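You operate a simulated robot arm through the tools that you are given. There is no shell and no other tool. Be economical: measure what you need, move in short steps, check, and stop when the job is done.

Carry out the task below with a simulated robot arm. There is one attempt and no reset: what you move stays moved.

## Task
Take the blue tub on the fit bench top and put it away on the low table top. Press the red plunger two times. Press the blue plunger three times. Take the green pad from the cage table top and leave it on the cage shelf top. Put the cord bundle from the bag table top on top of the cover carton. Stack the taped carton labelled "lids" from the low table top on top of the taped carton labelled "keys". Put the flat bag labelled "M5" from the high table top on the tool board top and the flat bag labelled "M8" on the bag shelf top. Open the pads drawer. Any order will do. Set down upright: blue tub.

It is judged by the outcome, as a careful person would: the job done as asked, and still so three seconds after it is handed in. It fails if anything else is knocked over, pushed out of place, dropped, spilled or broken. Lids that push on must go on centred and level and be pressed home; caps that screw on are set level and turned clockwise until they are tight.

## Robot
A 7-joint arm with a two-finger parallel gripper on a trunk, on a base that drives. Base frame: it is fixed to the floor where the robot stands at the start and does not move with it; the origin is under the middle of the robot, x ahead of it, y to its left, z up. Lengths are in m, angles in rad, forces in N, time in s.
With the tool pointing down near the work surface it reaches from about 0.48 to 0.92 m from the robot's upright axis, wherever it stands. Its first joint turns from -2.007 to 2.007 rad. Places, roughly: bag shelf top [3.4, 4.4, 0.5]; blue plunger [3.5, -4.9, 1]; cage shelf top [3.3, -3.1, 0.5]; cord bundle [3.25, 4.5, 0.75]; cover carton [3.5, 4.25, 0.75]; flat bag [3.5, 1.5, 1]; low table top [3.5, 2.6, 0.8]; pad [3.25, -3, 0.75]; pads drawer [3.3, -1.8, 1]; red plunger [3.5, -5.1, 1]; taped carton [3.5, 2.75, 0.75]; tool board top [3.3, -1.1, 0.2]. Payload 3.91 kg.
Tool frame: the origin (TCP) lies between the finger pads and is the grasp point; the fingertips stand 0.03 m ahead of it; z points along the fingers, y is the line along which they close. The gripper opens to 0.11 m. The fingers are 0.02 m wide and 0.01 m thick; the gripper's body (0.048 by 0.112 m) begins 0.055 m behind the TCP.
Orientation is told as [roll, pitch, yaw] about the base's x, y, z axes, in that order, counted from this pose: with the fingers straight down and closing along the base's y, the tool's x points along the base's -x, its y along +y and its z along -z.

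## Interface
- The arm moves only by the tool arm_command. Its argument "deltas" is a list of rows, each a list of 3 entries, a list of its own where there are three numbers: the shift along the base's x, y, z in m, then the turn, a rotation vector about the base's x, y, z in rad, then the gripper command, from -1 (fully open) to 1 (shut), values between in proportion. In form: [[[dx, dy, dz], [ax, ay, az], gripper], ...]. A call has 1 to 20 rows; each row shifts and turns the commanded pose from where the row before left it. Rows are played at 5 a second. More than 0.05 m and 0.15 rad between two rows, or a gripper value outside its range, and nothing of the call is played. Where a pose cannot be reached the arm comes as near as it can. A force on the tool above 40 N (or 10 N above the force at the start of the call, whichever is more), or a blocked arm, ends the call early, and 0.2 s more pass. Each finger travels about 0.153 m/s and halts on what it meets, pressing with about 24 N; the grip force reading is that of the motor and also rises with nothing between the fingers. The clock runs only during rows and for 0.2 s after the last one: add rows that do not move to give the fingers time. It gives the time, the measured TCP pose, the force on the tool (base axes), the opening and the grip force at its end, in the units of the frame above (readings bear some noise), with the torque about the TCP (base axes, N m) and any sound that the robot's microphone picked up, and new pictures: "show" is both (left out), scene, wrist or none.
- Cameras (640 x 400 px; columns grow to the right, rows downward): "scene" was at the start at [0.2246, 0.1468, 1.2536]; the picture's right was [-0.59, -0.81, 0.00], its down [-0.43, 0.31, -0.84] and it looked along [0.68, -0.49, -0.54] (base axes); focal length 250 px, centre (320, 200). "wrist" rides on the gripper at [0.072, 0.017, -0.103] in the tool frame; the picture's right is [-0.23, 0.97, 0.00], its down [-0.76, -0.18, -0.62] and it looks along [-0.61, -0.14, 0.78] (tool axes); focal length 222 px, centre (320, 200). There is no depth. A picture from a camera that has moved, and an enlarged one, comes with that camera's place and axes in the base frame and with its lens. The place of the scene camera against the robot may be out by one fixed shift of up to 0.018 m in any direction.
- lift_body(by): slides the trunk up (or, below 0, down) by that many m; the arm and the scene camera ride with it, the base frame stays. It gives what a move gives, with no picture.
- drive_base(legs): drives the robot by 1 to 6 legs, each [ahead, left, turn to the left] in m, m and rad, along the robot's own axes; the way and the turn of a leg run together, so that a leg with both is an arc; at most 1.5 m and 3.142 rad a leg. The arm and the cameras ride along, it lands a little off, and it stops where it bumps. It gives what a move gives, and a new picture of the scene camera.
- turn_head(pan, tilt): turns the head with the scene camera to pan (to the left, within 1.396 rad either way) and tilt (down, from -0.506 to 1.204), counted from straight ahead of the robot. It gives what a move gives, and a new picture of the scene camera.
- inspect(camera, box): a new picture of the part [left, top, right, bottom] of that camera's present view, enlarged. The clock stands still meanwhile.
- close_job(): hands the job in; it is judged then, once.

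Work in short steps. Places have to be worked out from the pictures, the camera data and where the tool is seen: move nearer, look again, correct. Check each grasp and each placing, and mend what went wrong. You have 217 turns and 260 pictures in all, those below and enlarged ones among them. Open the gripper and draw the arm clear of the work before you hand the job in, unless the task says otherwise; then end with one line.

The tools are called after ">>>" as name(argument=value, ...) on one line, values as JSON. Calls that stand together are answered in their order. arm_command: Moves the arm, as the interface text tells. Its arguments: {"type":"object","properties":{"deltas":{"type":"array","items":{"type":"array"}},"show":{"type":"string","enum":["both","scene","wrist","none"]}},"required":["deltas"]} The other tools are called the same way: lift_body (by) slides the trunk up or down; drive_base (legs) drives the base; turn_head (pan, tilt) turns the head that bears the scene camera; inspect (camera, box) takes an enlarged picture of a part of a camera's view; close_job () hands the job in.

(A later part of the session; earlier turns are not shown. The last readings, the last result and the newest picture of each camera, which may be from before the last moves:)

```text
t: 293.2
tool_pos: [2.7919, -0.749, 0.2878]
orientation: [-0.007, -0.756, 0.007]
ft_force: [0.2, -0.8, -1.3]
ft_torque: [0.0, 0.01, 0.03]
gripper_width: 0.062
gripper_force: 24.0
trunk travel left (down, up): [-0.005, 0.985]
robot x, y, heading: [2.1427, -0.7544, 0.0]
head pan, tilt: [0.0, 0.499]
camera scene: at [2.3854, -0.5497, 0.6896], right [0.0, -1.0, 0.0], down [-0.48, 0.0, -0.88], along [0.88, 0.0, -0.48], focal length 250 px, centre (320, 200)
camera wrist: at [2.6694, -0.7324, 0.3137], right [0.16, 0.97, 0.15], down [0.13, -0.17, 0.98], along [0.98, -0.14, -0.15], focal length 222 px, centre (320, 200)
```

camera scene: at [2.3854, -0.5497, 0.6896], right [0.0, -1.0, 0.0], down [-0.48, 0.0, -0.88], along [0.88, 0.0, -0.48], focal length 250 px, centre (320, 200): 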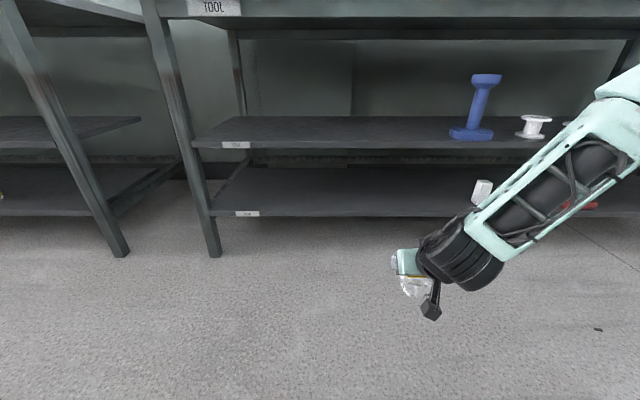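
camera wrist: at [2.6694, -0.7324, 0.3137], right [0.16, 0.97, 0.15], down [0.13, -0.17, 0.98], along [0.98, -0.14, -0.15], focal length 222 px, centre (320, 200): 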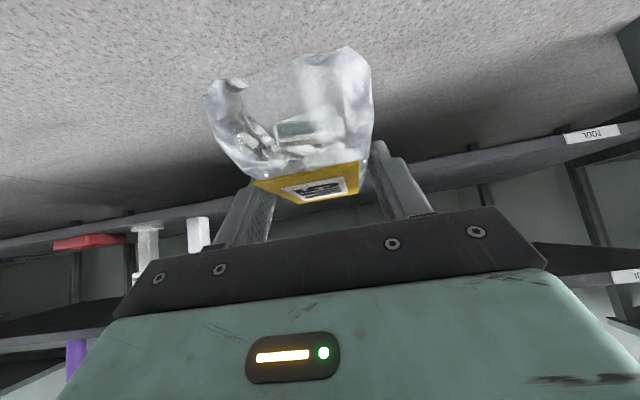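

Board top ≈0.22, upper shelf lower edge ≈0.44: a tight gap. I tilt 0.15 rad more for wrist clearance, set z≈0.28 and drive in 0.33 m, then look.

>>> arm_command(deltas=[[[0.0, 0, -0.004], [0, -0.075, 0], 1], [[0.0, 0, -0.004], [0, -0.075, 0], 1], [[0, 0, 0], [0, 0, 0], 1]], show="none")

>>> drive_base(legs=[[0.32, 0, 0]])

>>> arm_command(deltas=[[[0, 0, 0], [0, 0, 0], 1]], show="wrist")

```text
t: 294.0
tool_pos: [2.793, -0.7488, 0.2792]
orientation: [-0.008, -0.906, 0.009]
ft_force: [-0.1, 0.3, -1.5]
ft_torque: [0.0, 0.02, 0.01]
gripper_width: 0.0618
gripper_force: 23.6
trunk travel left (down, up): [-0.005, 0.985]
robot x, y, heading: [2.1428, -0.7473, 0.002]
head pan, tilt: [0.0, 0.499]
```

```text
t: 296.1
tool_pos: [3.114, -0.7439, 0.2807]
orientation: [-0.008, -0.904, 0.012]
ft_force: [-0.3, 0.3, -1.5]
ft_torque: [0.0, -0.02, -0.01]
gripper_width: 0.0617
gripper_force: 24.6
trunk travel left (down, up): [-0.005, 0.985]
robot x, y, heading: [2.4633, -0.7437, 0.009]
head pan, tilt: [0.0, 0.499]
camera scene: at [2.7047, -0.5473, 0.6896], right [0.01, -1.0, 0.0], down [-0.48, 0.0, -0.88], along [0.88, 0.01, -0.48], focal length 250 px, centre (320, 200)
```

scene: 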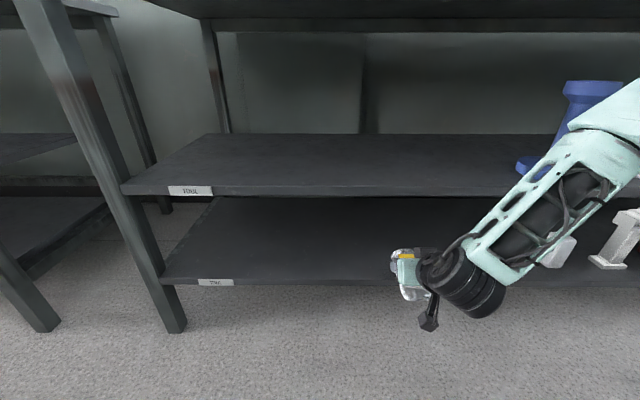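

```text
t: 296.5
tool_pos: [3.1136, -0.7444, 0.2807]
orientation: [-0.01, -0.903, 0.012]
ft_force: [-0.1, 1.1, -1.0]
ft_torque: [0.02, -0.01, 0.03]
gripper_width: 0.0618
gripper_force: 23.9
trunk travel left (down, up): [-0.005, 0.985]
robot x, y, heading: [2.4621, -0.7486, 0.007]
head pan, tilt: [0.0, 0.499]
camera wrist: at [2.988, -0.7288, 0.2873], right [0.13, 0.98, 0.17], down [-0.02, -0.17, 0.98], along [0.99, -0.14, -0.01], focal length 222 px, centre (320, 200)
```

wrist: 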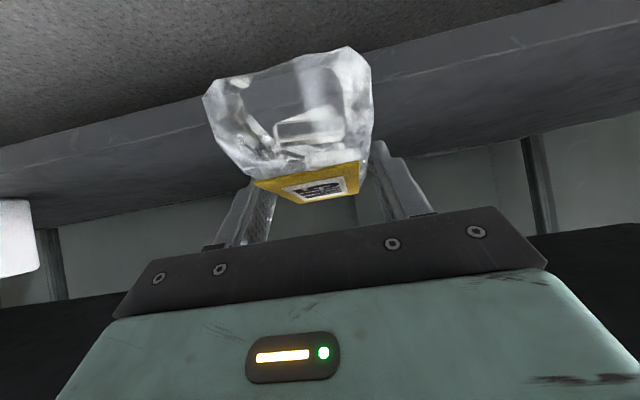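

Board edge x≈3.16, z≈0.218; upper shelf underside ≈0.455. Clearances fine; drive in 0.125 m more.

>>> drive_base(legs=[[0.13, 0, 0]])

>>> arm_command(deltas=[[[0, 0, -0.005], [0, 0, 0], 1], [[0, 0, -0.004], [0, 0, 0], 1], [[0, 0, 0], [0, 0, 0], 1]], show="wrist")

```text
t: 297.8
tool_pos: [3.2448, -0.7444, 0.2802]
orientation: [-0.009, -0.905, 0.011]
ft_force: [-0.5, 0.1, -0.8]
ft_torque: [0.02, 0.02, -0.04]
gripper_width: 0.0619
gripper_force: 23.6
trunk travel left (down, up): [-0.005, 0.985]
robot x, y, heading: [2.5984, -0.7451, 0.005]
head pan, tilt: [0.0, 0.499]
camera scene: at [2.8356, -0.5464, 0.6896], right [0.01, -1.0, 0.0], down [-0.48, 0.0, -0.88], along [0.88, 0.01, -0.48], focal length 250 px, centre (320, 200)
```

scene: 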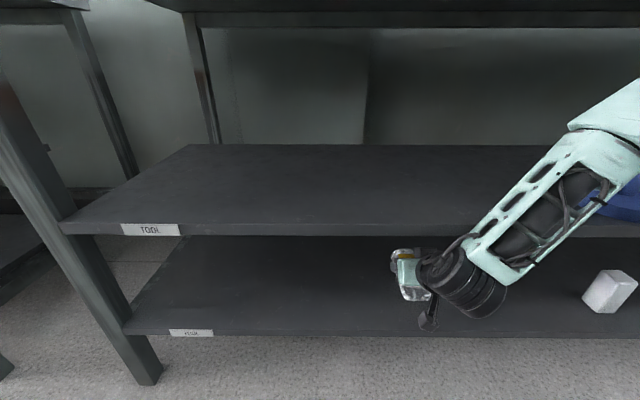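

```text
t: 298.6
tool_pos: [3.2424, -0.7426, 0.2758]
orientation: [-0.009, -0.91, 0.019]
ft_force: [0.4, 0.2, -1.3]
ft_torque: [0.0, 0.0, -0.01]
gripper_width: 0.0618
gripper_force: 24.2
trunk travel left (down, up): [-0.005, 0.985]
robot x, y, heading: [2.5911, -0.749, 0.006]
head pan, tilt: [0.0, 0.499]
camera wrist: at [3.1164, -0.7274, 0.2822], right [0.13, 0.98, 0.17], down [-0.02, -0.17, 0.98], along [0.99, -0.13, 0.0], focal length 222 px, centre (320, 200)
```

wrist: 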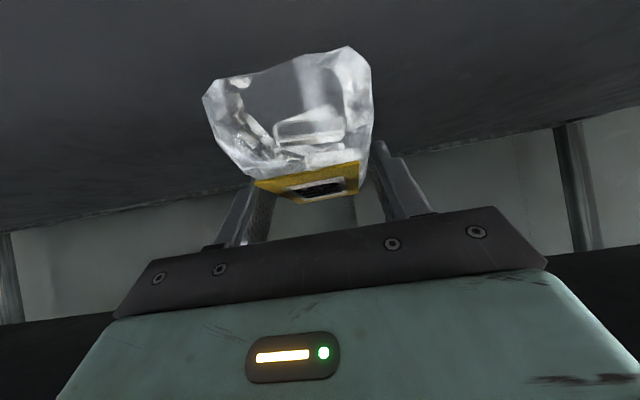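

Continue lowering until contact.

>>> arm_command(deltas=[[[0.004, 0, -0.004], [0, 0, 0], 1], [[0, 0, -0.004], [0, 0, 0], 1], [[0, 0, -0.004], [0, 0, 0], 1], [[0, 0, -0.004], [0, 0, 0], 1], [[0, 0, -0.004], [0, 0, 0], 1], [[0, 0, 0], [0, 0, 0], 1]], show="wrist")

```text
t: 300.0
tool_pos: [3.2377, -0.7377, 0.2707]
orientation: [-0.003, -0.927, 0.034]
ft_force: [0.0, -0.1, -1.7]
ft_torque: [0.0, -0.03, -0.02]
gripper_width: 0.0617
gripper_force: 24.1
trunk travel left (down, up): [-0.005, 0.985]
robot x, y, heading: [2.5885, -0.7483, 0.002]
head pan, tilt: [0.0, 0.499]
camera wrist: at [3.1113, -0.7251, 0.2744], right [0.1, 0.98, 0.18], down [-0.04, -0.18, 0.98], along [0.99, -0.11, 0.02], focal length 222 px, centre (320, 200)
```

wrist: 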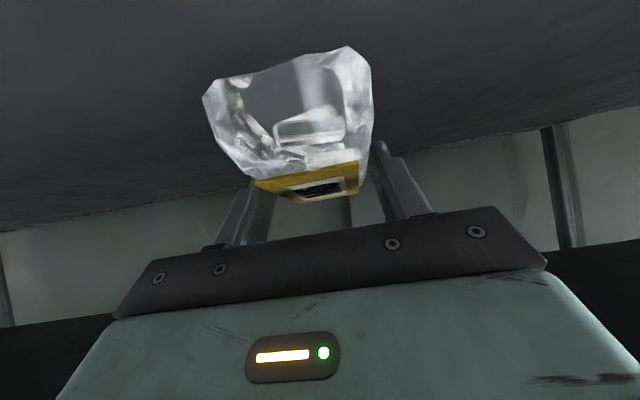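

The arm is at a joint limit (folded). I back the base 8 cm while then extending the arm the same amount, to lower further.

>>> drive_base(legs=[[-0.09, 0, 0]])

>>> arm_command(deltas=[[[0.02, 0, 0.003], [0, 0, 0], 1], [[0.02, 0, 0], [0, 0, 0], 1], [[0.025, 0, 0], [0, 0, 0], 1], [[0.03, 0, 0], [0, 0, 0], 1], [[0, 0, 0], [0, 0, 0], 1]])

```text
t: 301.1
tool_pos: [3.1571, -0.7448, 0.2508]
orientation: [-0.009, -0.903, 0.014]
ft_force: [0.0, -0.7, -1.9]
ft_torque: [-0.01, -0.01, -0.03]
gripper_width: 0.0618
gripper_force: 24.2
trunk travel left (down, up): [-0.005, 0.985]
robot x, y, heading: [2.5025, -0.7483, 0.007]
head pan, tilt: [0.0, 0.499]
camera scene: at [2.744, -0.5468, 0.6893], right [0.01, -1.0, 0.0], down [-0.48, 0.0, -0.88], along [0.88, 0.01, -0.48], focal length 250 px, centre (320, 200)
```

scene: 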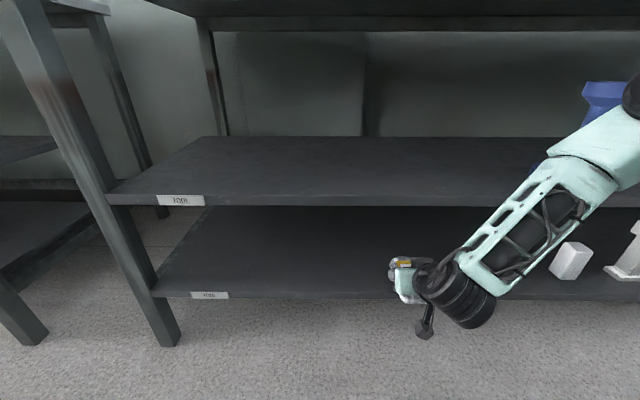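

```text
t: 302.3
tool_pos: [3.2532, -0.7436, 0.2535]
orientation: [-0.011, -0.902, 0.014]
ft_force: [-0.4, 0.1, -1.3]
ft_torque: [0.01, 0.03, -0.01]
gripper_width: 0.0618
gripper_force: 23.9
trunk travel left (down, up): [-0.005, 0.985]
robot x, y, heading: [2.5019, -0.7494, 0.005]
head pan, tilt: [0.0, 0.499]
camera scene: at [2.744, -0.5468, 0.6896], right [0.01, -1.0, 0.0], down [-0.48, 0.0, -0.88], along [0.88, 0.01, -0.48], focal length 250 px, centre (320, 200)
camera wrist: at [3.1282, -0.7284, 0.2613], right [0.13, 0.98, 0.17], down [-0.02, -0.17, 0.98], along [0.99, -0.14, -0.01], focal length 222 px, centre (320, 200)
```

scene: 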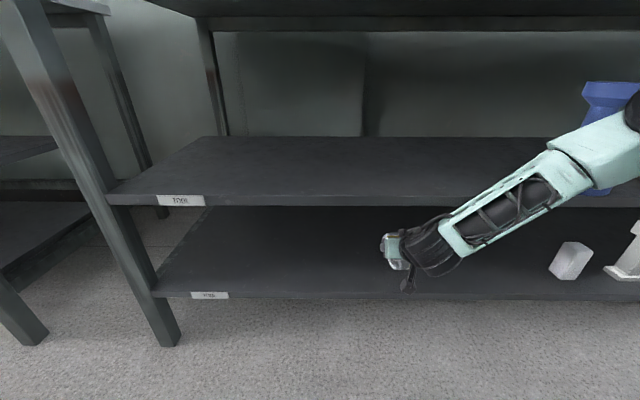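
wrist: 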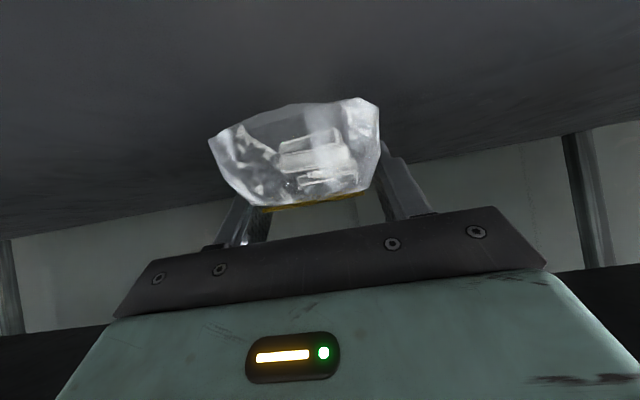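

The bag now rests flat on the board. Open and withdraw along the board.

>>> arm_command(deltas=[[[0, 0, 0], [0, 0, 0], 0.0], [[0, 0, 0], [0, 0, 0], -0.6], [[0, 0, 0], [0, 0, 0], -0.6], [[-0.03, 0, 0.01], [0, 0, 0], -0.6], [[-0.04, 0, 0.01], [0, 0, 0], -0.6], [[-0.03, 0, 0.0], [0, 0, 0], -0.6], [[0, 0, 0], [0, 0, 0], -0.6]])

>>> drive_base(legs=[[-0.4, 0, 0]])

```text
t: 303.9
tool_pos: [3.152, -0.7434, 0.2753]
orientation: [-0.009, -0.902, 0.013]
ft_force: [0.0, 0.1, 0.1]
ft_torque: [-0.01, 0.0, 0.01]
gripper_width: 0.0879
gripper_force: 0.0
trunk travel left (down, up): [-0.005, 0.985]
robot x, y, heading: [2.5034, -0.7461, 0.012]
head pan, tilt: [0.0, 0.499]
camera scene: at [2.744, -0.5469, 0.6896], right [0.01, -1.0, 0.0], down [-0.48, 0.0, -0.88], along [0.88, 0.01, -0.48], focal length 250 px, centre (320, 200)
camera wrist: at [3.0273, -0.7275, 0.2826], right [0.14, 0.98, 0.17], down [-0.02, -0.17, 0.98], along [0.99, -0.14, -0.01], focal length 222 px, centre (320, 200)
```

scene: 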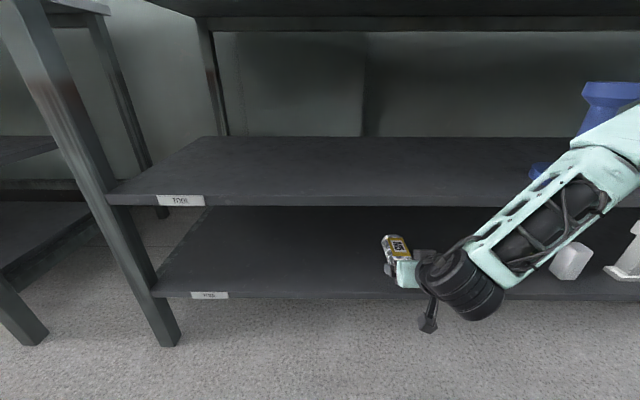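
wrist: 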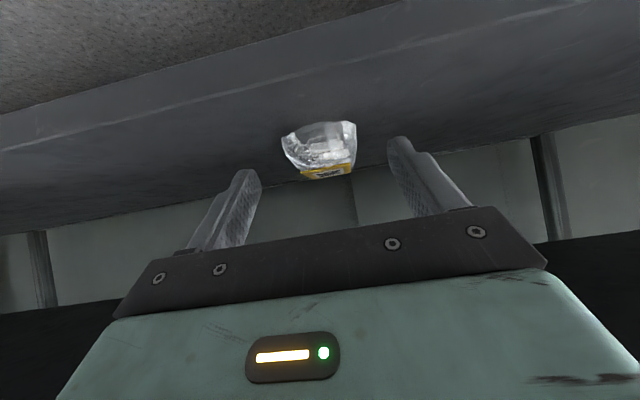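

```text
t: 306.4
tool_pos: [2.7522, -0.7447, 0.2749]
orientation: [-0.008, -0.902, 0.018]
ft_force: [0.3, 0.9, 0.1]
ft_torque: [-0.01, 0.0, 0.0]
gripper_width: 0.0882
gripper_force: 0.1
trunk travel left (down, up): [-0.005, 0.985]
robot x, y, heading: [2.1, -0.7536, 0.012]
head pan, tilt: [0.0, 0.499]
camera scene: at [2.3428, -0.5499, 0.6896], right [0.01, -1.0, 0.0], down [-0.48, -0.01, -0.88], along [0.88, 0.01, -0.48], focal length 250 px, centre (320, 200)
```

scene: 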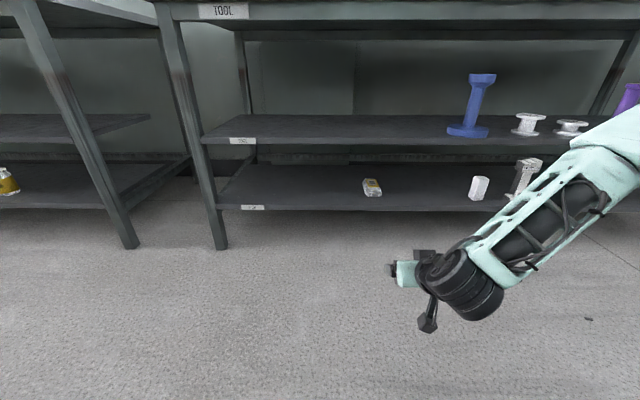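

M5 lies on the board. Next the pads drawer: raise the trunk, move right and look.

>>> lift_body(by=0.4)

>>> lift_body(by=0.17)

>>> drive_base(legs=[[0, -1.0, -0.012]])

>>> turn_head(pan=0.0, tilt=0.35)

```text
t: 310.3
tool_pos: [2.7523, -0.7447, 0.6747]
orientation: [-0.009, -0.903, 0.017]
ft_force: [-1.1, -0.4, 0.6]
ft_torque: [0.02, 0.01, -0.02]
gripper_width: 0.0879
gripper_force: 0.1
trunk travel left (down, up): [-0.405, 0.585]
robot x, y, heading: [2.1026, -0.7549, 0.008]
head pan, tilt: [0.0, 0.499]
```

```text
t: 312.2
tool_pos: [2.7539, -0.7438, 0.8452]
orientation: [-0.009, -0.903, 0.018]
ft_force: [-0.4, 0.2, -0.9]
ft_torque: [0.0, -0.03, 0.01]
gripper_width: 0.0881
gripper_force: 0.1
trunk travel left (down, up): [-0.575, 0.415]
robot x, y, heading: [2.0985, -0.7528, 0.011]
head pan, tilt: [0.0, 0.499]
```

```text
t: 317.4
tool_pos: [2.7575, -1.7523, 0.8456]
orientation: [-0.008, -0.904, 0.0]
ft_force: [-0.1, -0.3, 0.5]
ft_torque: [-0.05, -0.01, -0.02]
gripper_width: 0.0879
gripper_force: 0.1
trunk travel left (down, up): [-0.575, 0.415]
robot x, y, heading: [2.1029, -1.7503, -0.009]
head pan, tilt: [0.0, 0.499]
camera scene: at [2.3502, -1.5505, 1.2596], right [0.0, -1.0, 0.0], down [-0.48, 0.0, -0.88], along [0.88, 0.0, -0.48], focal length 250 px, centre (320, 200)
```

scene: 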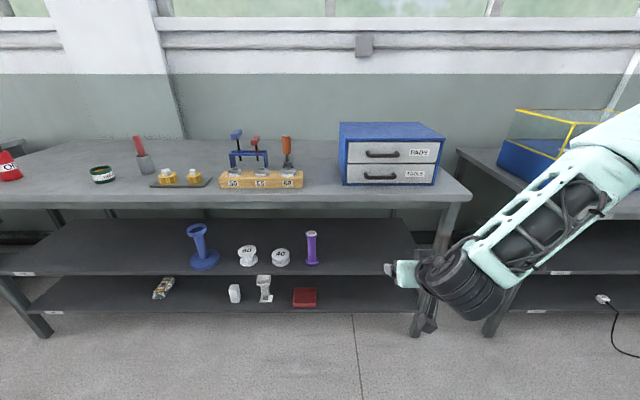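

```text
t: 318.1
tool_pos: [2.7581, -1.7517, 0.8449]
orientation: [-0.008, -0.902, -0.001]
ft_force: [0.3, 0.4, 0.1]
ft_torque: [0.02, -0.02, 0.02]
gripper_width: 0.0877
gripper_force: 0.1
trunk travel left (down, up): [-0.575, 0.415]
robot x, y, heading: [2.1056, -1.7503, -0.003]
head pan, tilt: [0.0, 0.351]
camera scene: at [2.3523, -1.5505, 1.2732], right [0.0, -1.0, 0.0], down [-0.34, 0.0, -0.94], along [0.94, 0.0, -0.34], focal length 250 px, centre (320, 200)
```

scene: 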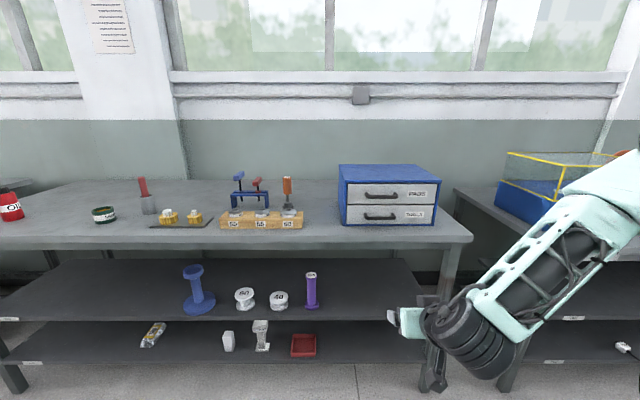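

>>> inspect(camera="scene", box=[320, 150, 460, 240])

```text
4.44 times, centred on (390, 195) of scene
camera zoom: at [2.3523, -1.5505, 1.2732], right [0.0, -1.0, 0.0], down [-0.34, 0.0, -0.94], along [0.94, 0.0, -0.34], focal length 1109 px, centre (9, 222)
```

zoom: 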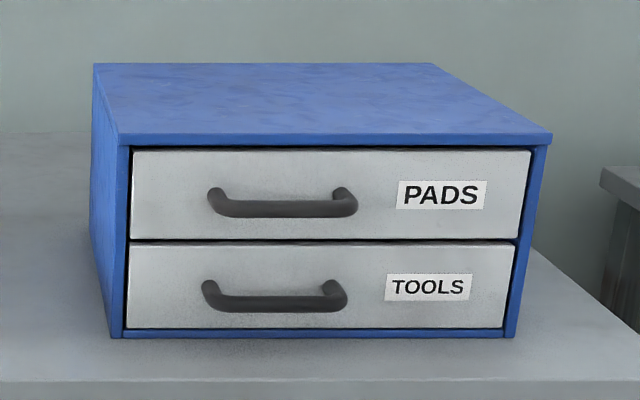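

Top drawer is PADS; its bar handle is at about (3.18, -1.767, 0.987), box top ≈1.04. I'll use a vertical tool, yawed 90°, one finger behind the bar. First restore the tool upright and high.

>>> arm_command(deltas=[[[0, 0, 0.045], [0, 0.15, 0], -1], [[0, 0, 0.045], [0, 0.15, 0], -1], [[0, 0, 0.045], [0, 0.15, 0], -1], [[0, 0, 0.045], [0, 0.15, 0], -1], [[0, 0, 0.045], [0, 0.15, 0], -1], [[0, 0, 0.045], [0, 0.15, 0], -1], [[0.01, 0, 0.04], [0, 0, 0.143], -1], [[0.01, 0, 0.0], [0, 0, 0.143], -1], [[0.01, 0, 0], [0, 0, 0.143], -1], [[0.01, 0, 0], [0, 0, 0.143], -1], [[0.01, 0, 0], [0, 0, 0.143], -1], [[0, 0, 0], [0, 0, 0.143], -1], [[0, 0, 0], [0, 0, 0.143], -1], [[0, 0, 0], [0, 0, 0.143], -1], [[0, 0, 0], [0, 0, 0.143], -1], [[0, 0, 0], [0, 0, 0.143], -1], [[0, 0, 0], [0, 0, 0.14], -1]], show="none")

>>> drive_base(legs=[[0.32, 0, 0]])

>>> turn_head(pan=-0.2, tilt=0.5)

```text
t: 321.6
tool_pos: [2.8074, -1.7513, 1.1548]
orientation: [-0.008, -0.003, 1.572]
ft_force: [-0.7, 0.5, 0.7]
ft_torque: [-0.01, -0.02, 0.02]
gripper_width: 0.1101
gripper_force: 0.0
trunk travel left (down, up): [-0.575, 0.415]
robot x, y, heading: [2.1073, -1.749, 0.0]
head pan, tilt: [0.0, 0.351]
```

```text
t: 323.8
tool_pos: [3.1198, -1.7548, 1.1541]
orientation: [-0.009, -0.004, 1.57]
ft_force: [0.8, -0.5, -0.5]
ft_torque: [0.03, -0.01, -0.02]
gripper_width: 0.11
gripper_force: 0.2
trunk travel left (down, up): [-0.575, 0.415]
robot x, y, heading: [2.4206, -1.7488, -0.011]
head pan, tilt: [0.0, 0.351]
camera scene: at [2.6659, -1.5526, 1.2733], right [-0.01, -1.0, 0.0], down [-0.34, 0.0, -0.94], along [0.94, -0.01, -0.34], focal length 250 px, centre (320, 200)
```

scene: 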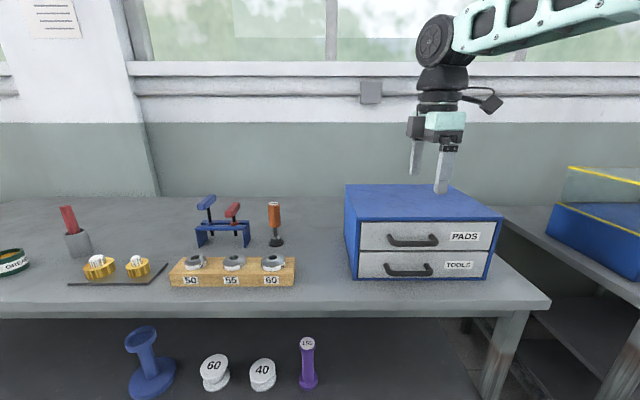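

```text
t: 324.5
tool_pos: [3.1203, -1.7542, 1.1542]
orientation: [-0.009, -0.002, 1.569]
ft_force: [-0.2, -0.6, 0.2]
ft_torque: [0.0, 0.01, -0.01]
gripper_width: 0.11
gripper_force: 0.1
trunk travel left (down, up): [-0.575, 0.415]
robot x, y, heading: [2.4165, -1.7489, -0.008]
head pan, tilt: [-0.201, 0.499]
camera scene: at [2.6618, -1.5707, 1.2596], right [-0.2, -0.98, 0.0], down [-0.47, 0.1, -0.88], along [0.86, -0.18, -0.48], focal length 250 px, centre (320, 200)
```

scene: 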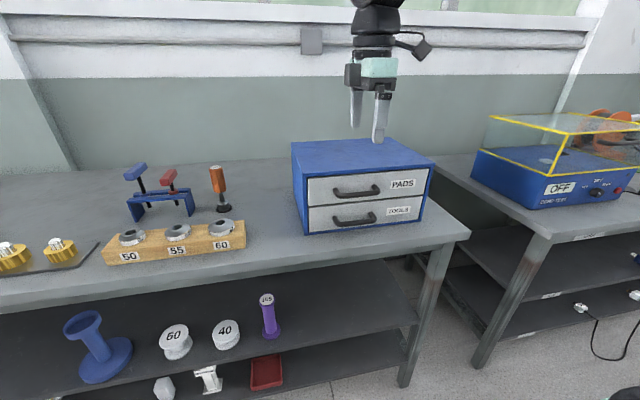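

Triangulated bar: (3.169, -1.766, 0.990). I take a wrist view to refine.

>>> arm_command(deltas=[[[0, 0, 0.0], [0, 0, 0], -1]], show="wrist")

>>> inspect(camera="scene", box=[280, 110, 440, 240])

```text
t: 324.9
tool_pos: [3.1199, -1.7537, 1.155]
orientation: [-0.009, -0.003, 1.569]
ft_force: [0.3, 0.2, -0.1]
ft_torque: [0.02, 0.0, 0.0]
gripper_width: 0.1102
gripper_force: 0.0
trunk travel left (down, up): [-0.575, 0.415]
robot x, y, heading: [2.4208, -1.75, -0.01]
head pan, tilt: [-0.201, 0.499]
camera wrist: at [3.1024, -1.828, 1.2585], right [-0.97, 0.23, -0.01], down [0.17, 0.76, 0.63], along [0.15, 0.61, -0.78], focal length 222 px, centre (320, 200)
```

wrist: 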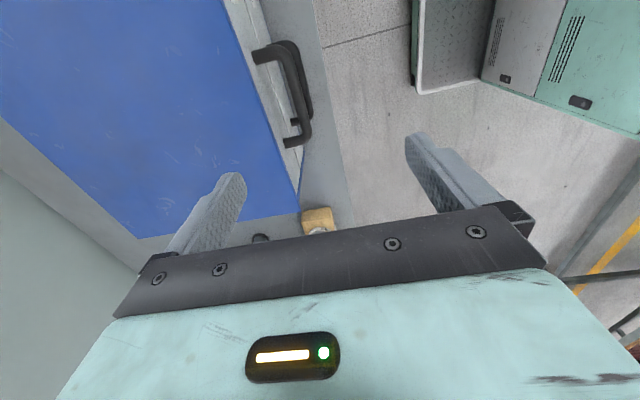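

```text
3.08 times, centred on (360, 175) of scene
camera zoom: at [2.6618, -1.5708, 1.2596], right [-0.21, -0.98, 0.0], down [-0.47, 0.1, -0.88], along [0.86, -0.18, -0.48], focal length 768 px, centre (197, 277)
```

zoom: 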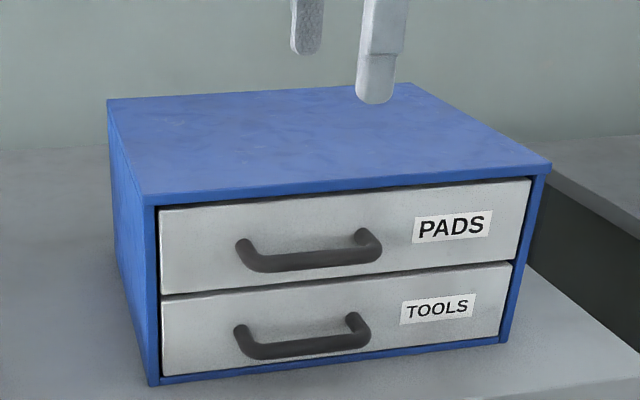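

Zoom on the handle in the wrist view.

>>> inspect(camera="wrist", box=[220, 20, 360, 220])

```text
2.00 times, centred on (290, 120) of wrist
camera zoom: at [3.1024, -1.828, 1.2585], right [-0.97, 0.23, -0.01], down [0.17, 0.76, 0.63], along [0.15, 0.61, -0.78], focal length 444 px, centre (380, 360)
```

zoom: 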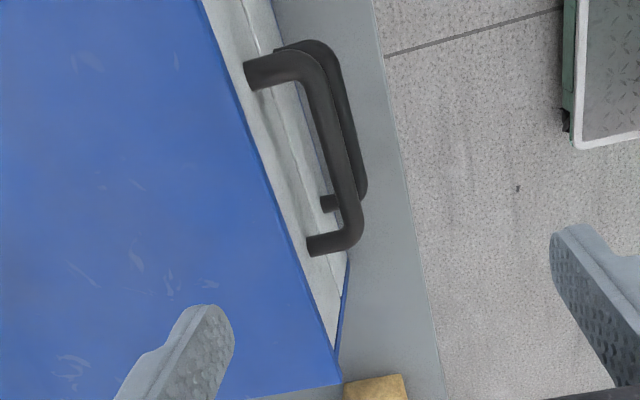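

From the wrist view: bar x≈3.146, drawer face x≈3.178, box top edge x≈3.173. Set opening 0.04 with centre x=3.137, y=-1.768 and lower to z≈1.06 for a check.

>>> arm_command(deltas=[[[0.017, -0.014, 0], [0, 0, 0], 0.27], [[0, 0, -0.045], [0, 0, 0], 0.27], [[0, 0, -0.045], [0, 0, 0], 0.27], [[0, 0, 0], [0, 0, 0], 0.27]])

>>> inspect(camera="wrist", box=[200, 20, 440, 240])

```text
t: 325.9
tool_pos: [3.1368, -1.7683, 1.0641]
orientation: [-0.008, -0.004, 1.566]
ft_force: [0.1, 1.1, -0.6]
ft_torque: [0.02, -0.02, -0.02]
gripper_width: 0.0401
gripper_force: 0.1
trunk travel left (down, up): [-0.575, 0.415]
robot x, y, heading: [2.4206, -1.7506, -0.001]
head pan, tilt: [-0.201, 0.499]
camera scene: at [2.6617, -1.5708, 1.2596], right [-0.21, -0.98, 0.0], down [-0.47, 0.1, -0.88], along [0.86, -0.18, -0.48], focal length 250 px, centre (320, 200)
camera wrist: at [3.1198, -1.8423, 1.1683], right [-0.97, 0.23, -0.01], down [0.17, 0.76, 0.63], along [0.15, 0.61, -0.78], focal length 222 px, centre (320, 200)
```

scene: 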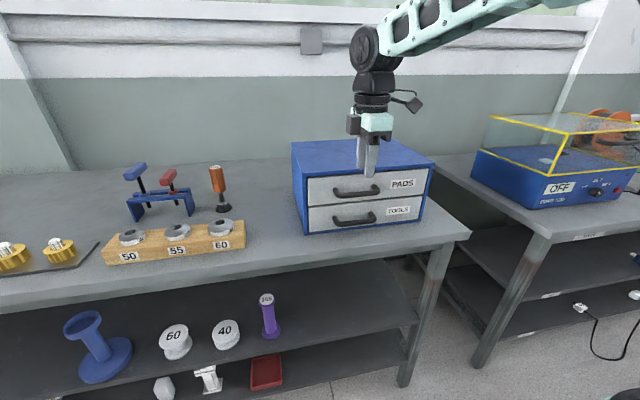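
wrist: 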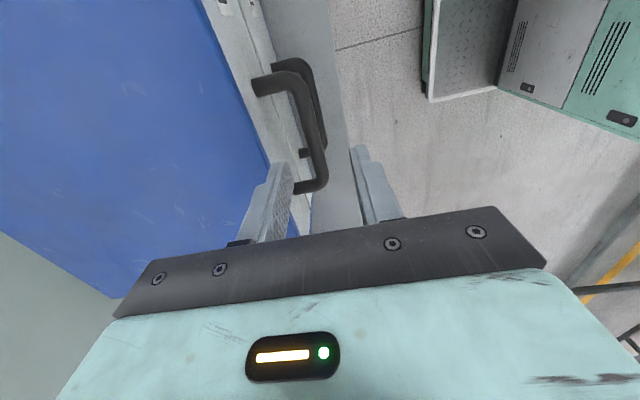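

```text
1.82 times, centred on (320, 130) of wrist
camera zoom: at [3.1198, -1.8423, 1.1683], right [-0.97, 0.23, -0.01], down [0.17, 0.76, 0.63], along [0.15, 0.61, -0.78], focal length 404 px, centre (320, 327)
```

zoom: 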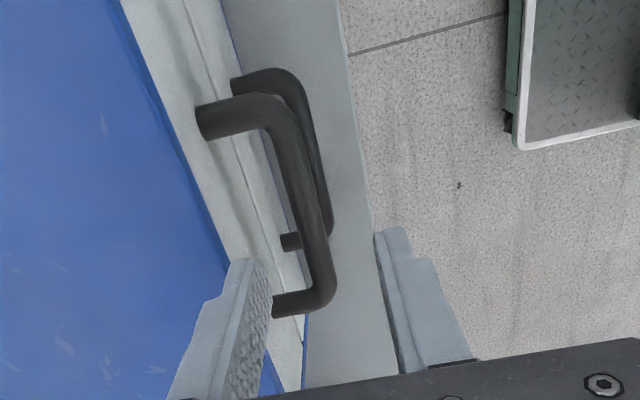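

Consistent: bar x≈3.145. Descend to z≈1.002 with the rear finger between bar and face.

>>> arm_command(deltas=[[[0.0, 0, -0.03], [0, 0, 0], 0.27], [[0, 0, -0.02], [0, 0, 0], 0.27], [[0, 0, -0.011], [0, 0, 0], 0.27], [[0, 0, 0], [0, 0, 0], 0.27]])

>>> inspect(camera="scene", box=[280, 110, 440, 240])

```text
t: 326.9
tool_pos: [3.1379, -1.7702, 1.006]
orientation: [-0.009, -0.003, 1.569]
ft_force: [-0.6, -0.2, 0.7]
ft_torque: [-0.03, 0.0, 0.0]
gripper_width: 0.04
gripper_force: 0.1
trunk travel left (down, up): [-0.575, 0.415]
robot x, y, heading: [2.4216, -1.7502, -0.007]
head pan, tilt: [-0.201, 0.499]
camera scene: at [2.6618, -1.5708, 1.2596], right [-0.21, -0.98, 0.0], down [-0.47, 0.1, -0.88], along [0.86, -0.18, -0.48], focal length 250 px, centre (320, 200)
camera wrist: at [3.1197, -1.8426, 1.109], right [-0.97, 0.23, -0.01], down [0.17, 0.76, 0.63], along [0.15, 0.61, -0.78], focal length 222 px, centre (320, 200)
```

scene: 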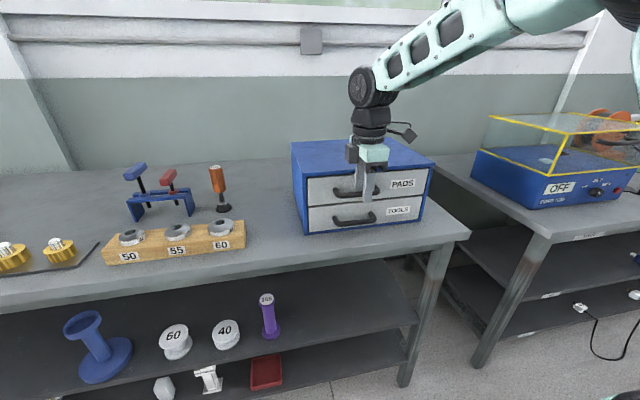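
wrist: 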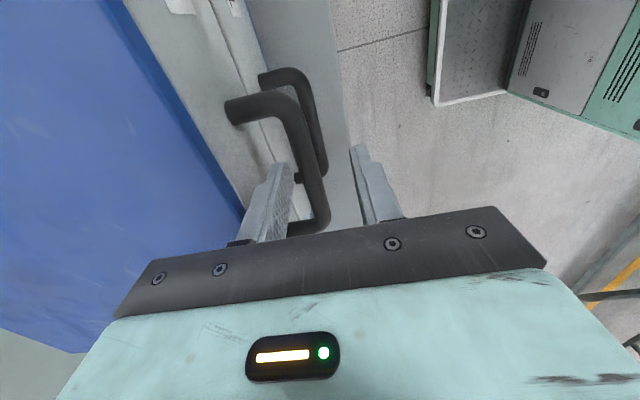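

```text
3.08 times, centred on (360, 175) of scene
camera zoom: at [2.6618, -1.5708, 1.2596], right [-0.21, -0.98, 0.0], down [-0.47, 0.1, -0.88], along [0.86, -0.18, -0.48], focal length 768 px, centre (197, 277)
```

zoom: 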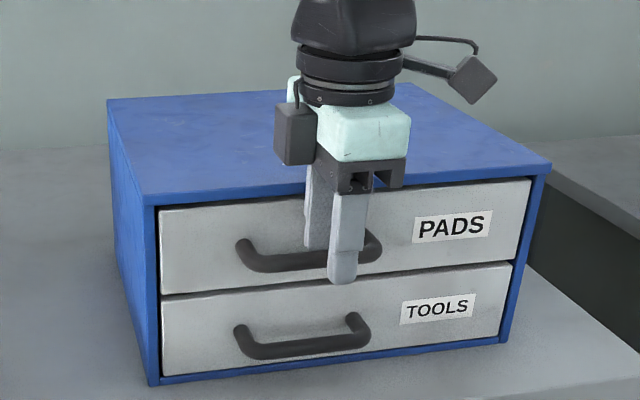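

The bar is between the fingers. Close on it, then pull 5 cm back to test.

>>> arm_command(deltas=[[[0.005, 0, 0], [0, 0, 0], 1], [[0, 0, 0], [0, 0, 0], 1], [[0, 0, 0], [0, 0, 0], 1], [[-0.015, 0, 0], [0, 0, 0], 1], [[-0.02, 0, 0], [0, 0, 0], 1], [[-0.02, 0, 0], [0, 0, 0], 1], [[0, 0, 0], [0, 0, 0], 1]])

```text
t: 328.5
tool_pos: [3.0866, -1.7688, 1.0048]
orientation: [-0.01, -0.003, 1.567]
ft_force: [0.3, -6.7, 17.3]
ft_torque: [-0.25, -0.04, 0.04]
gripper_width: 0.0135
gripper_force: 44.4
trunk travel left (down, up): [-0.575, 0.415]
robot x, y, heading: [2.4212, -1.7494, -0.008]
head pan, tilt: [-0.201, 0.499]
camera scene: at [2.6612, -1.5711, 1.26], right [-0.21, -0.98, 0.0], down [-0.47, 0.1, -0.88], along [0.86, -0.18, -0.48], focal length 250 px, centre (320, 200)
camera wrist: at [3.0691, -1.8424, 1.109], right [-0.97, 0.23, -0.01], down [0.17, 0.76, 0.63], along [0.15, 0.61, -0.78], focal length 222 px, centre (320, 200)
```

scene: 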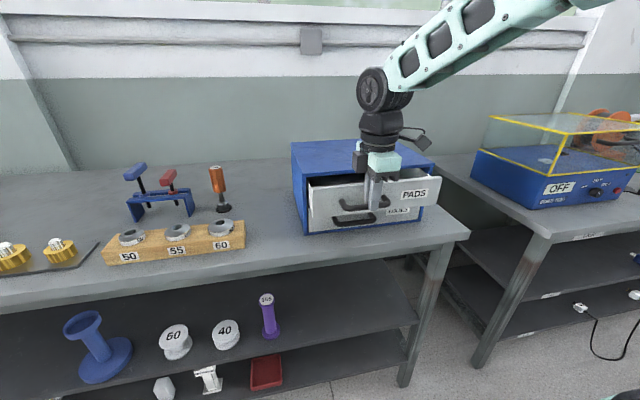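
wrist: 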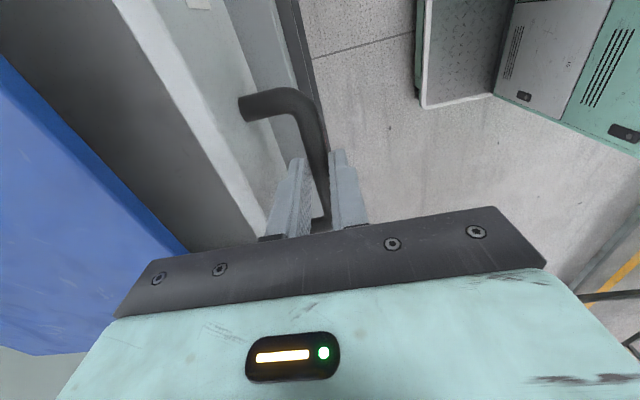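

The drawer slides. Pull another 9 cm.

>>> arm_command(deltas=[[[-0.02, 0, 0], [0, 0, 0], 1], [[-0.02, 0, 0], [0, 0, 0], 1], [[-0.02, 0, 0], [0, 0, 0], 1], [[-0.02, 0, 0], [0, 0, 0], 1], [[-0.015, 0, 0], [0, 0, 0], 1], [[0, 0, 0], [0, 0, 0], 1]])

```text
t: 329.9
tool_pos: [2.9918, -1.771, 1.0057]
orientation: [-0.01, -0.004, 1.57]
ft_force: [0.8, -3.0, 37.3]
ft_torque: [0.13, -0.03, 0.05]
gripper_width: 0.0138
gripper_force: 44.6
trunk travel left (down, up): [-0.575, 0.415]
robot x, y, heading: [2.4177, -1.7501, -0.006]
head pan, tilt: [-0.201, 0.499]
camera scene: at [2.6607, -1.5709, 1.2601], right [-0.21, -0.98, 0.0], down [-0.47, 0.1, -0.88], along [0.86, -0.18, -0.48], focal length 250 px, centre (320, 200)
camera wrist: at [2.9734, -1.8424, 1.1088], right [-0.97, 0.23, -0.01], down [0.17, 0.76, 0.63], along [0.15, 0.61, -0.78], focal length 222 px, centre (320, 200)
```

scene: 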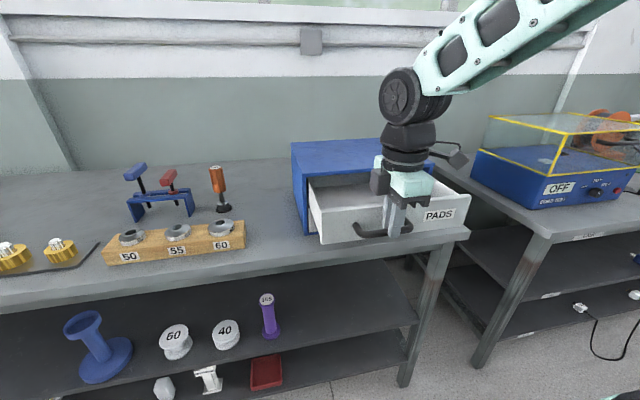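
wrist: 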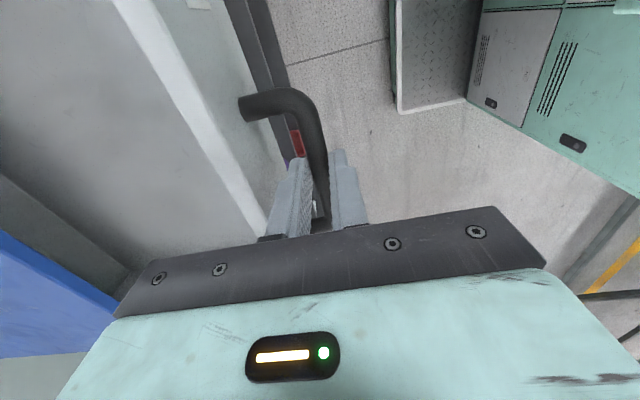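

About 15 cm out; the vertical load is high, so I ease up 4 mm and pull 3 cm more.

>>> arm_command(deltas=[[[0, 0, 0.004], [0, 0, 0], 1], [[-0.015, 0, 0], [0, 0, 0], 1], [[-0.015, 0, 0], [0, 0, 0], 1], [[0, 0, 0], [0, 0, 0], 1]], show="scene")

```text
t: 330.9
tool_pos: [2.9617, -1.7679, 1.0051]
orientation: [-0.005, -0.002, 1.57]
ft_force: [-0.4, 4.4, -27.5]
ft_torque: [0.49, 0.04, -0.03]
gripper_width: 0.0137
gripper_force: 45.1
trunk travel left (down, up): [-0.575, 0.415]
robot x, y, heading: [2.4157, -1.7487, -0.005]
head pan, tilt: [-0.201, 0.499]
camera scene: at [2.6624, -1.5705, 1.2589], right [-0.21, -0.98, 0.0], down [-0.47, 0.1, -0.88], along [0.86, -0.18, -0.48], focal length 250 px, centre (320, 200)
```

scene: 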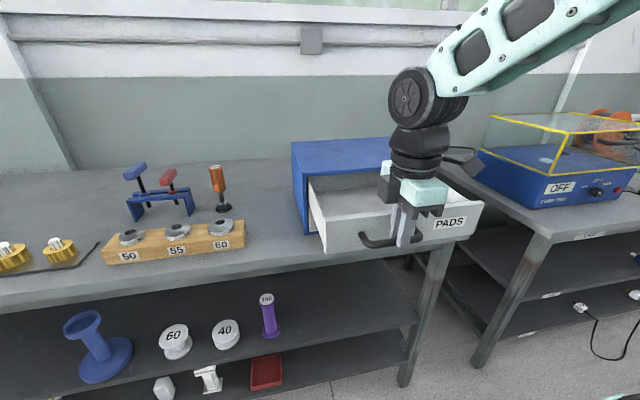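

Drawer is ~18 cm open with no resistance. Release: neutralise z, open to 0.04, and rise.

>>> arm_command(deltas=[[[0, 0, -0.002], [0, 0, 0], 1], [[0, 0, 0], [0, 0, 0], 0.5], [[0, 0, 0], [0, 0, 0], 0.3], [[0, 0, 0], [0, 0, 0], 0.3], [[0, 0, 0.02], [0, 0, 0], 0.3], [[0, 0, 0.04], [0, 0, 0], 0.3], [[0, 0, 0.04], [0, 0, 0], 0.3], [[0, 0, 0], [0, 0, 0], 0.3]])

```text
t: 332.7
tool_pos: [2.9609, -1.7687, 1.1064]
orientation: [-0.007, -0.003, 1.568]
ft_force: [0.1, -0.1, -0.3]
ft_torque: [0.02, -0.02, -0.01]
gripper_width: 0.0383
gripper_force: 0.0
trunk travel left (down, up): [-0.575, 0.415]
robot x, y, heading: [2.4179, -1.7508, -0.005]
head pan, tilt: [-0.201, 0.499]
camera scene: at [2.6618, -1.5708, 1.2596], right [-0.21, -0.98, 0.0], down [-0.47, 0.1, -0.88], along [0.86, -0.18, -0.48], focal length 250 px, centre (320, 200)
camera wrist: at [2.9435, -1.8422, 1.2102], right [-0.97, 0.23, -0.01], down [0.17, 0.76, 0.63], along [0.15, 0.61, -0.78], focal length 222 px, centre (320, 200)
```

scene: 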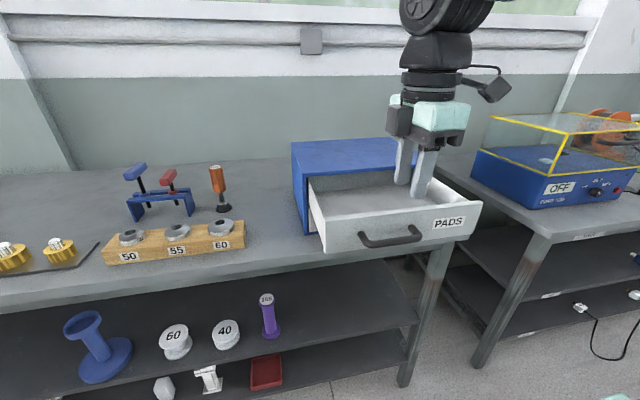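
wrist: 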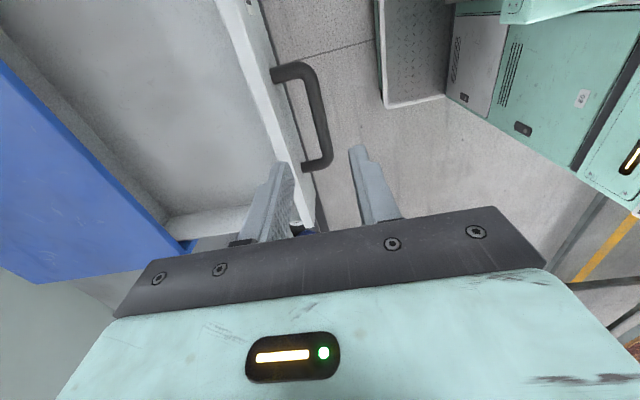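

Drawer is open. Back off and strafe right to the cage table (y≈-3), resetting yaw.

>>> drive_base(legs=[[-0.35, 0, 0], [0, -1.3, 0.005]])

>>> arm_command(deltas=[[[0.01, 0, 0], [0, 0, -0.145], -1], [[0.01, 0, 0], [0, 0, -0.145], -1], [[0.01, 0, 0], [0, 0, -0.145], -1], [[0.01, 0, 0], [0, 0, -0.145], -1], [[0.01, 0, 0], [0, 0, -0.145], -1], [[0.01, 0, 0], [0, 0, -0.145], -1], [[0.01, 0, 0], [0, 0, -0.145], -1], [[0.01, 0, 0], [0, 0, -0.145], -1], [[0.0, 0, 0], [0, 0, -0.145], -1], [[0.0, 0, 0], [0, 0, -0.145], -1], [[0.0, 0, 0], [0, 0, -0.115], -1]], show="none")

>>> turn_head(pan=0.0, tilt=0.45)

```text
t: 341.0
tool_pos: [2.6119, -3.0315, 1.1071]
orientation: [-0.009, -0.002, 1.585]
ft_force: [0.2, 0.0, -0.2]
ft_torque: [-0.01, 0.0, 0.04]
gripper_width: 0.0385
gripper_force: 0.1
trunk travel left (down, up): [-0.575, 0.415]
robot x, y, heading: [2.0698, -3.0238, 0.013]
head pan, tilt: [-0.201, 0.499]
camera scene: at [2.3087, -2.8396, 1.2596], right [-0.19, -0.98, 0.0], down [-0.47, 0.09, -0.88], along [0.86, -0.16, -0.48], focal length 250 px, centre (320, 200)
```

scene: 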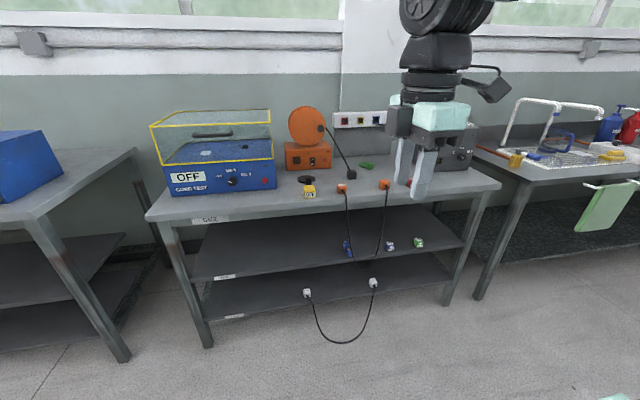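

```text
t: 343.4
tool_pos: [2.692, -3.0317, 1.1054]
orientation: [-0.01, -0.004, 0.02]
ft_force: [-0.3, -0.6, 0.4]
ft_torque: [-0.01, 0.0, -0.01]
gripper_width: 0.1101
gripper_force: 0.0
trunk travel left (down, up): [-0.575, 0.415]
robot x, y, heading: [2.0715, -3.0215, 0.01]
head pan, tilt: [-0.201, 0.499]
```

```text
t: 344.1
tool_pos: [2.6911, -3.0326, 1.1064]
orientation: [-0.01, -0.003, 0.021]
ft_force: [-0.4, 0.1, 0.0]
ft_torque: [-0.02, -0.03, 0.0]
gripper_width: 0.1101
gripper_force: 0.0
trunk travel left (down, up): [-0.575, 0.415]
robot x, y, heading: [2.0718, -3.0227, 0.01]
head pan, tilt: [0.0, 0.45]
camera scene: at [2.3113, -2.8215, 1.2641], right [0.01, -1.0, 0.0], down [-0.44, -0.01, -0.9], along [0.9, 0.01, -0.44], focal length 250 px, centre (320, 200)
```

scene: 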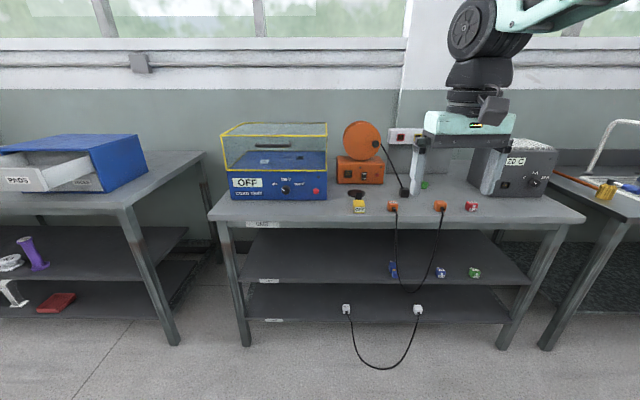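

>>> inspect(camera="scene", box=[320, 150, 520, 230])

>>> inspect(camera="scene", box=[220, 200, 540, 380])

```text
3.20 times, centred on (420, 190) of scene
camera zoom: at [2.3113, -2.8215, 1.2641], right [0.01, -1.0, 0.0], down [-0.44, -0.01, -0.9], along [0.9, 0.01, -0.44], focal length 798 px, centre (0, 232)
```

zoom: 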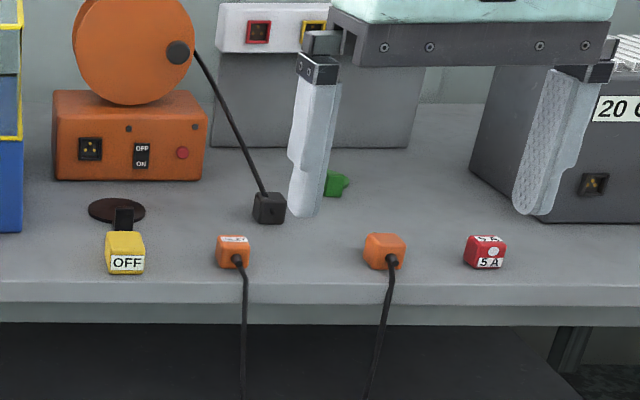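

```text
2.00 times, centred on (380, 290) of scene
camera zoom: at [2.3113, -2.8215, 1.2641], right [0.01, -1.0, 0.0], down [-0.44, -0.01, -0.9], along [0.9, 0.01, -0.44], focal length 499 px, centre (200, 20)
```

zoom: 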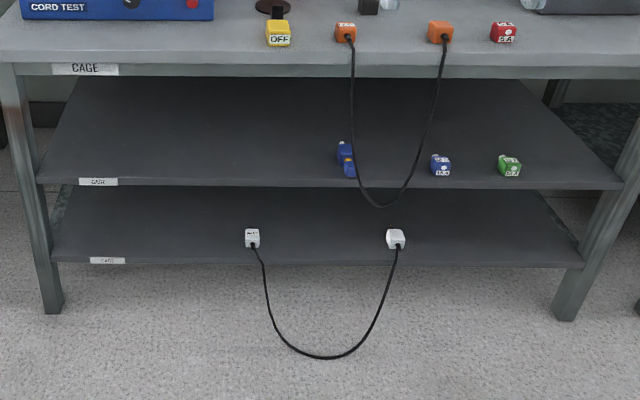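

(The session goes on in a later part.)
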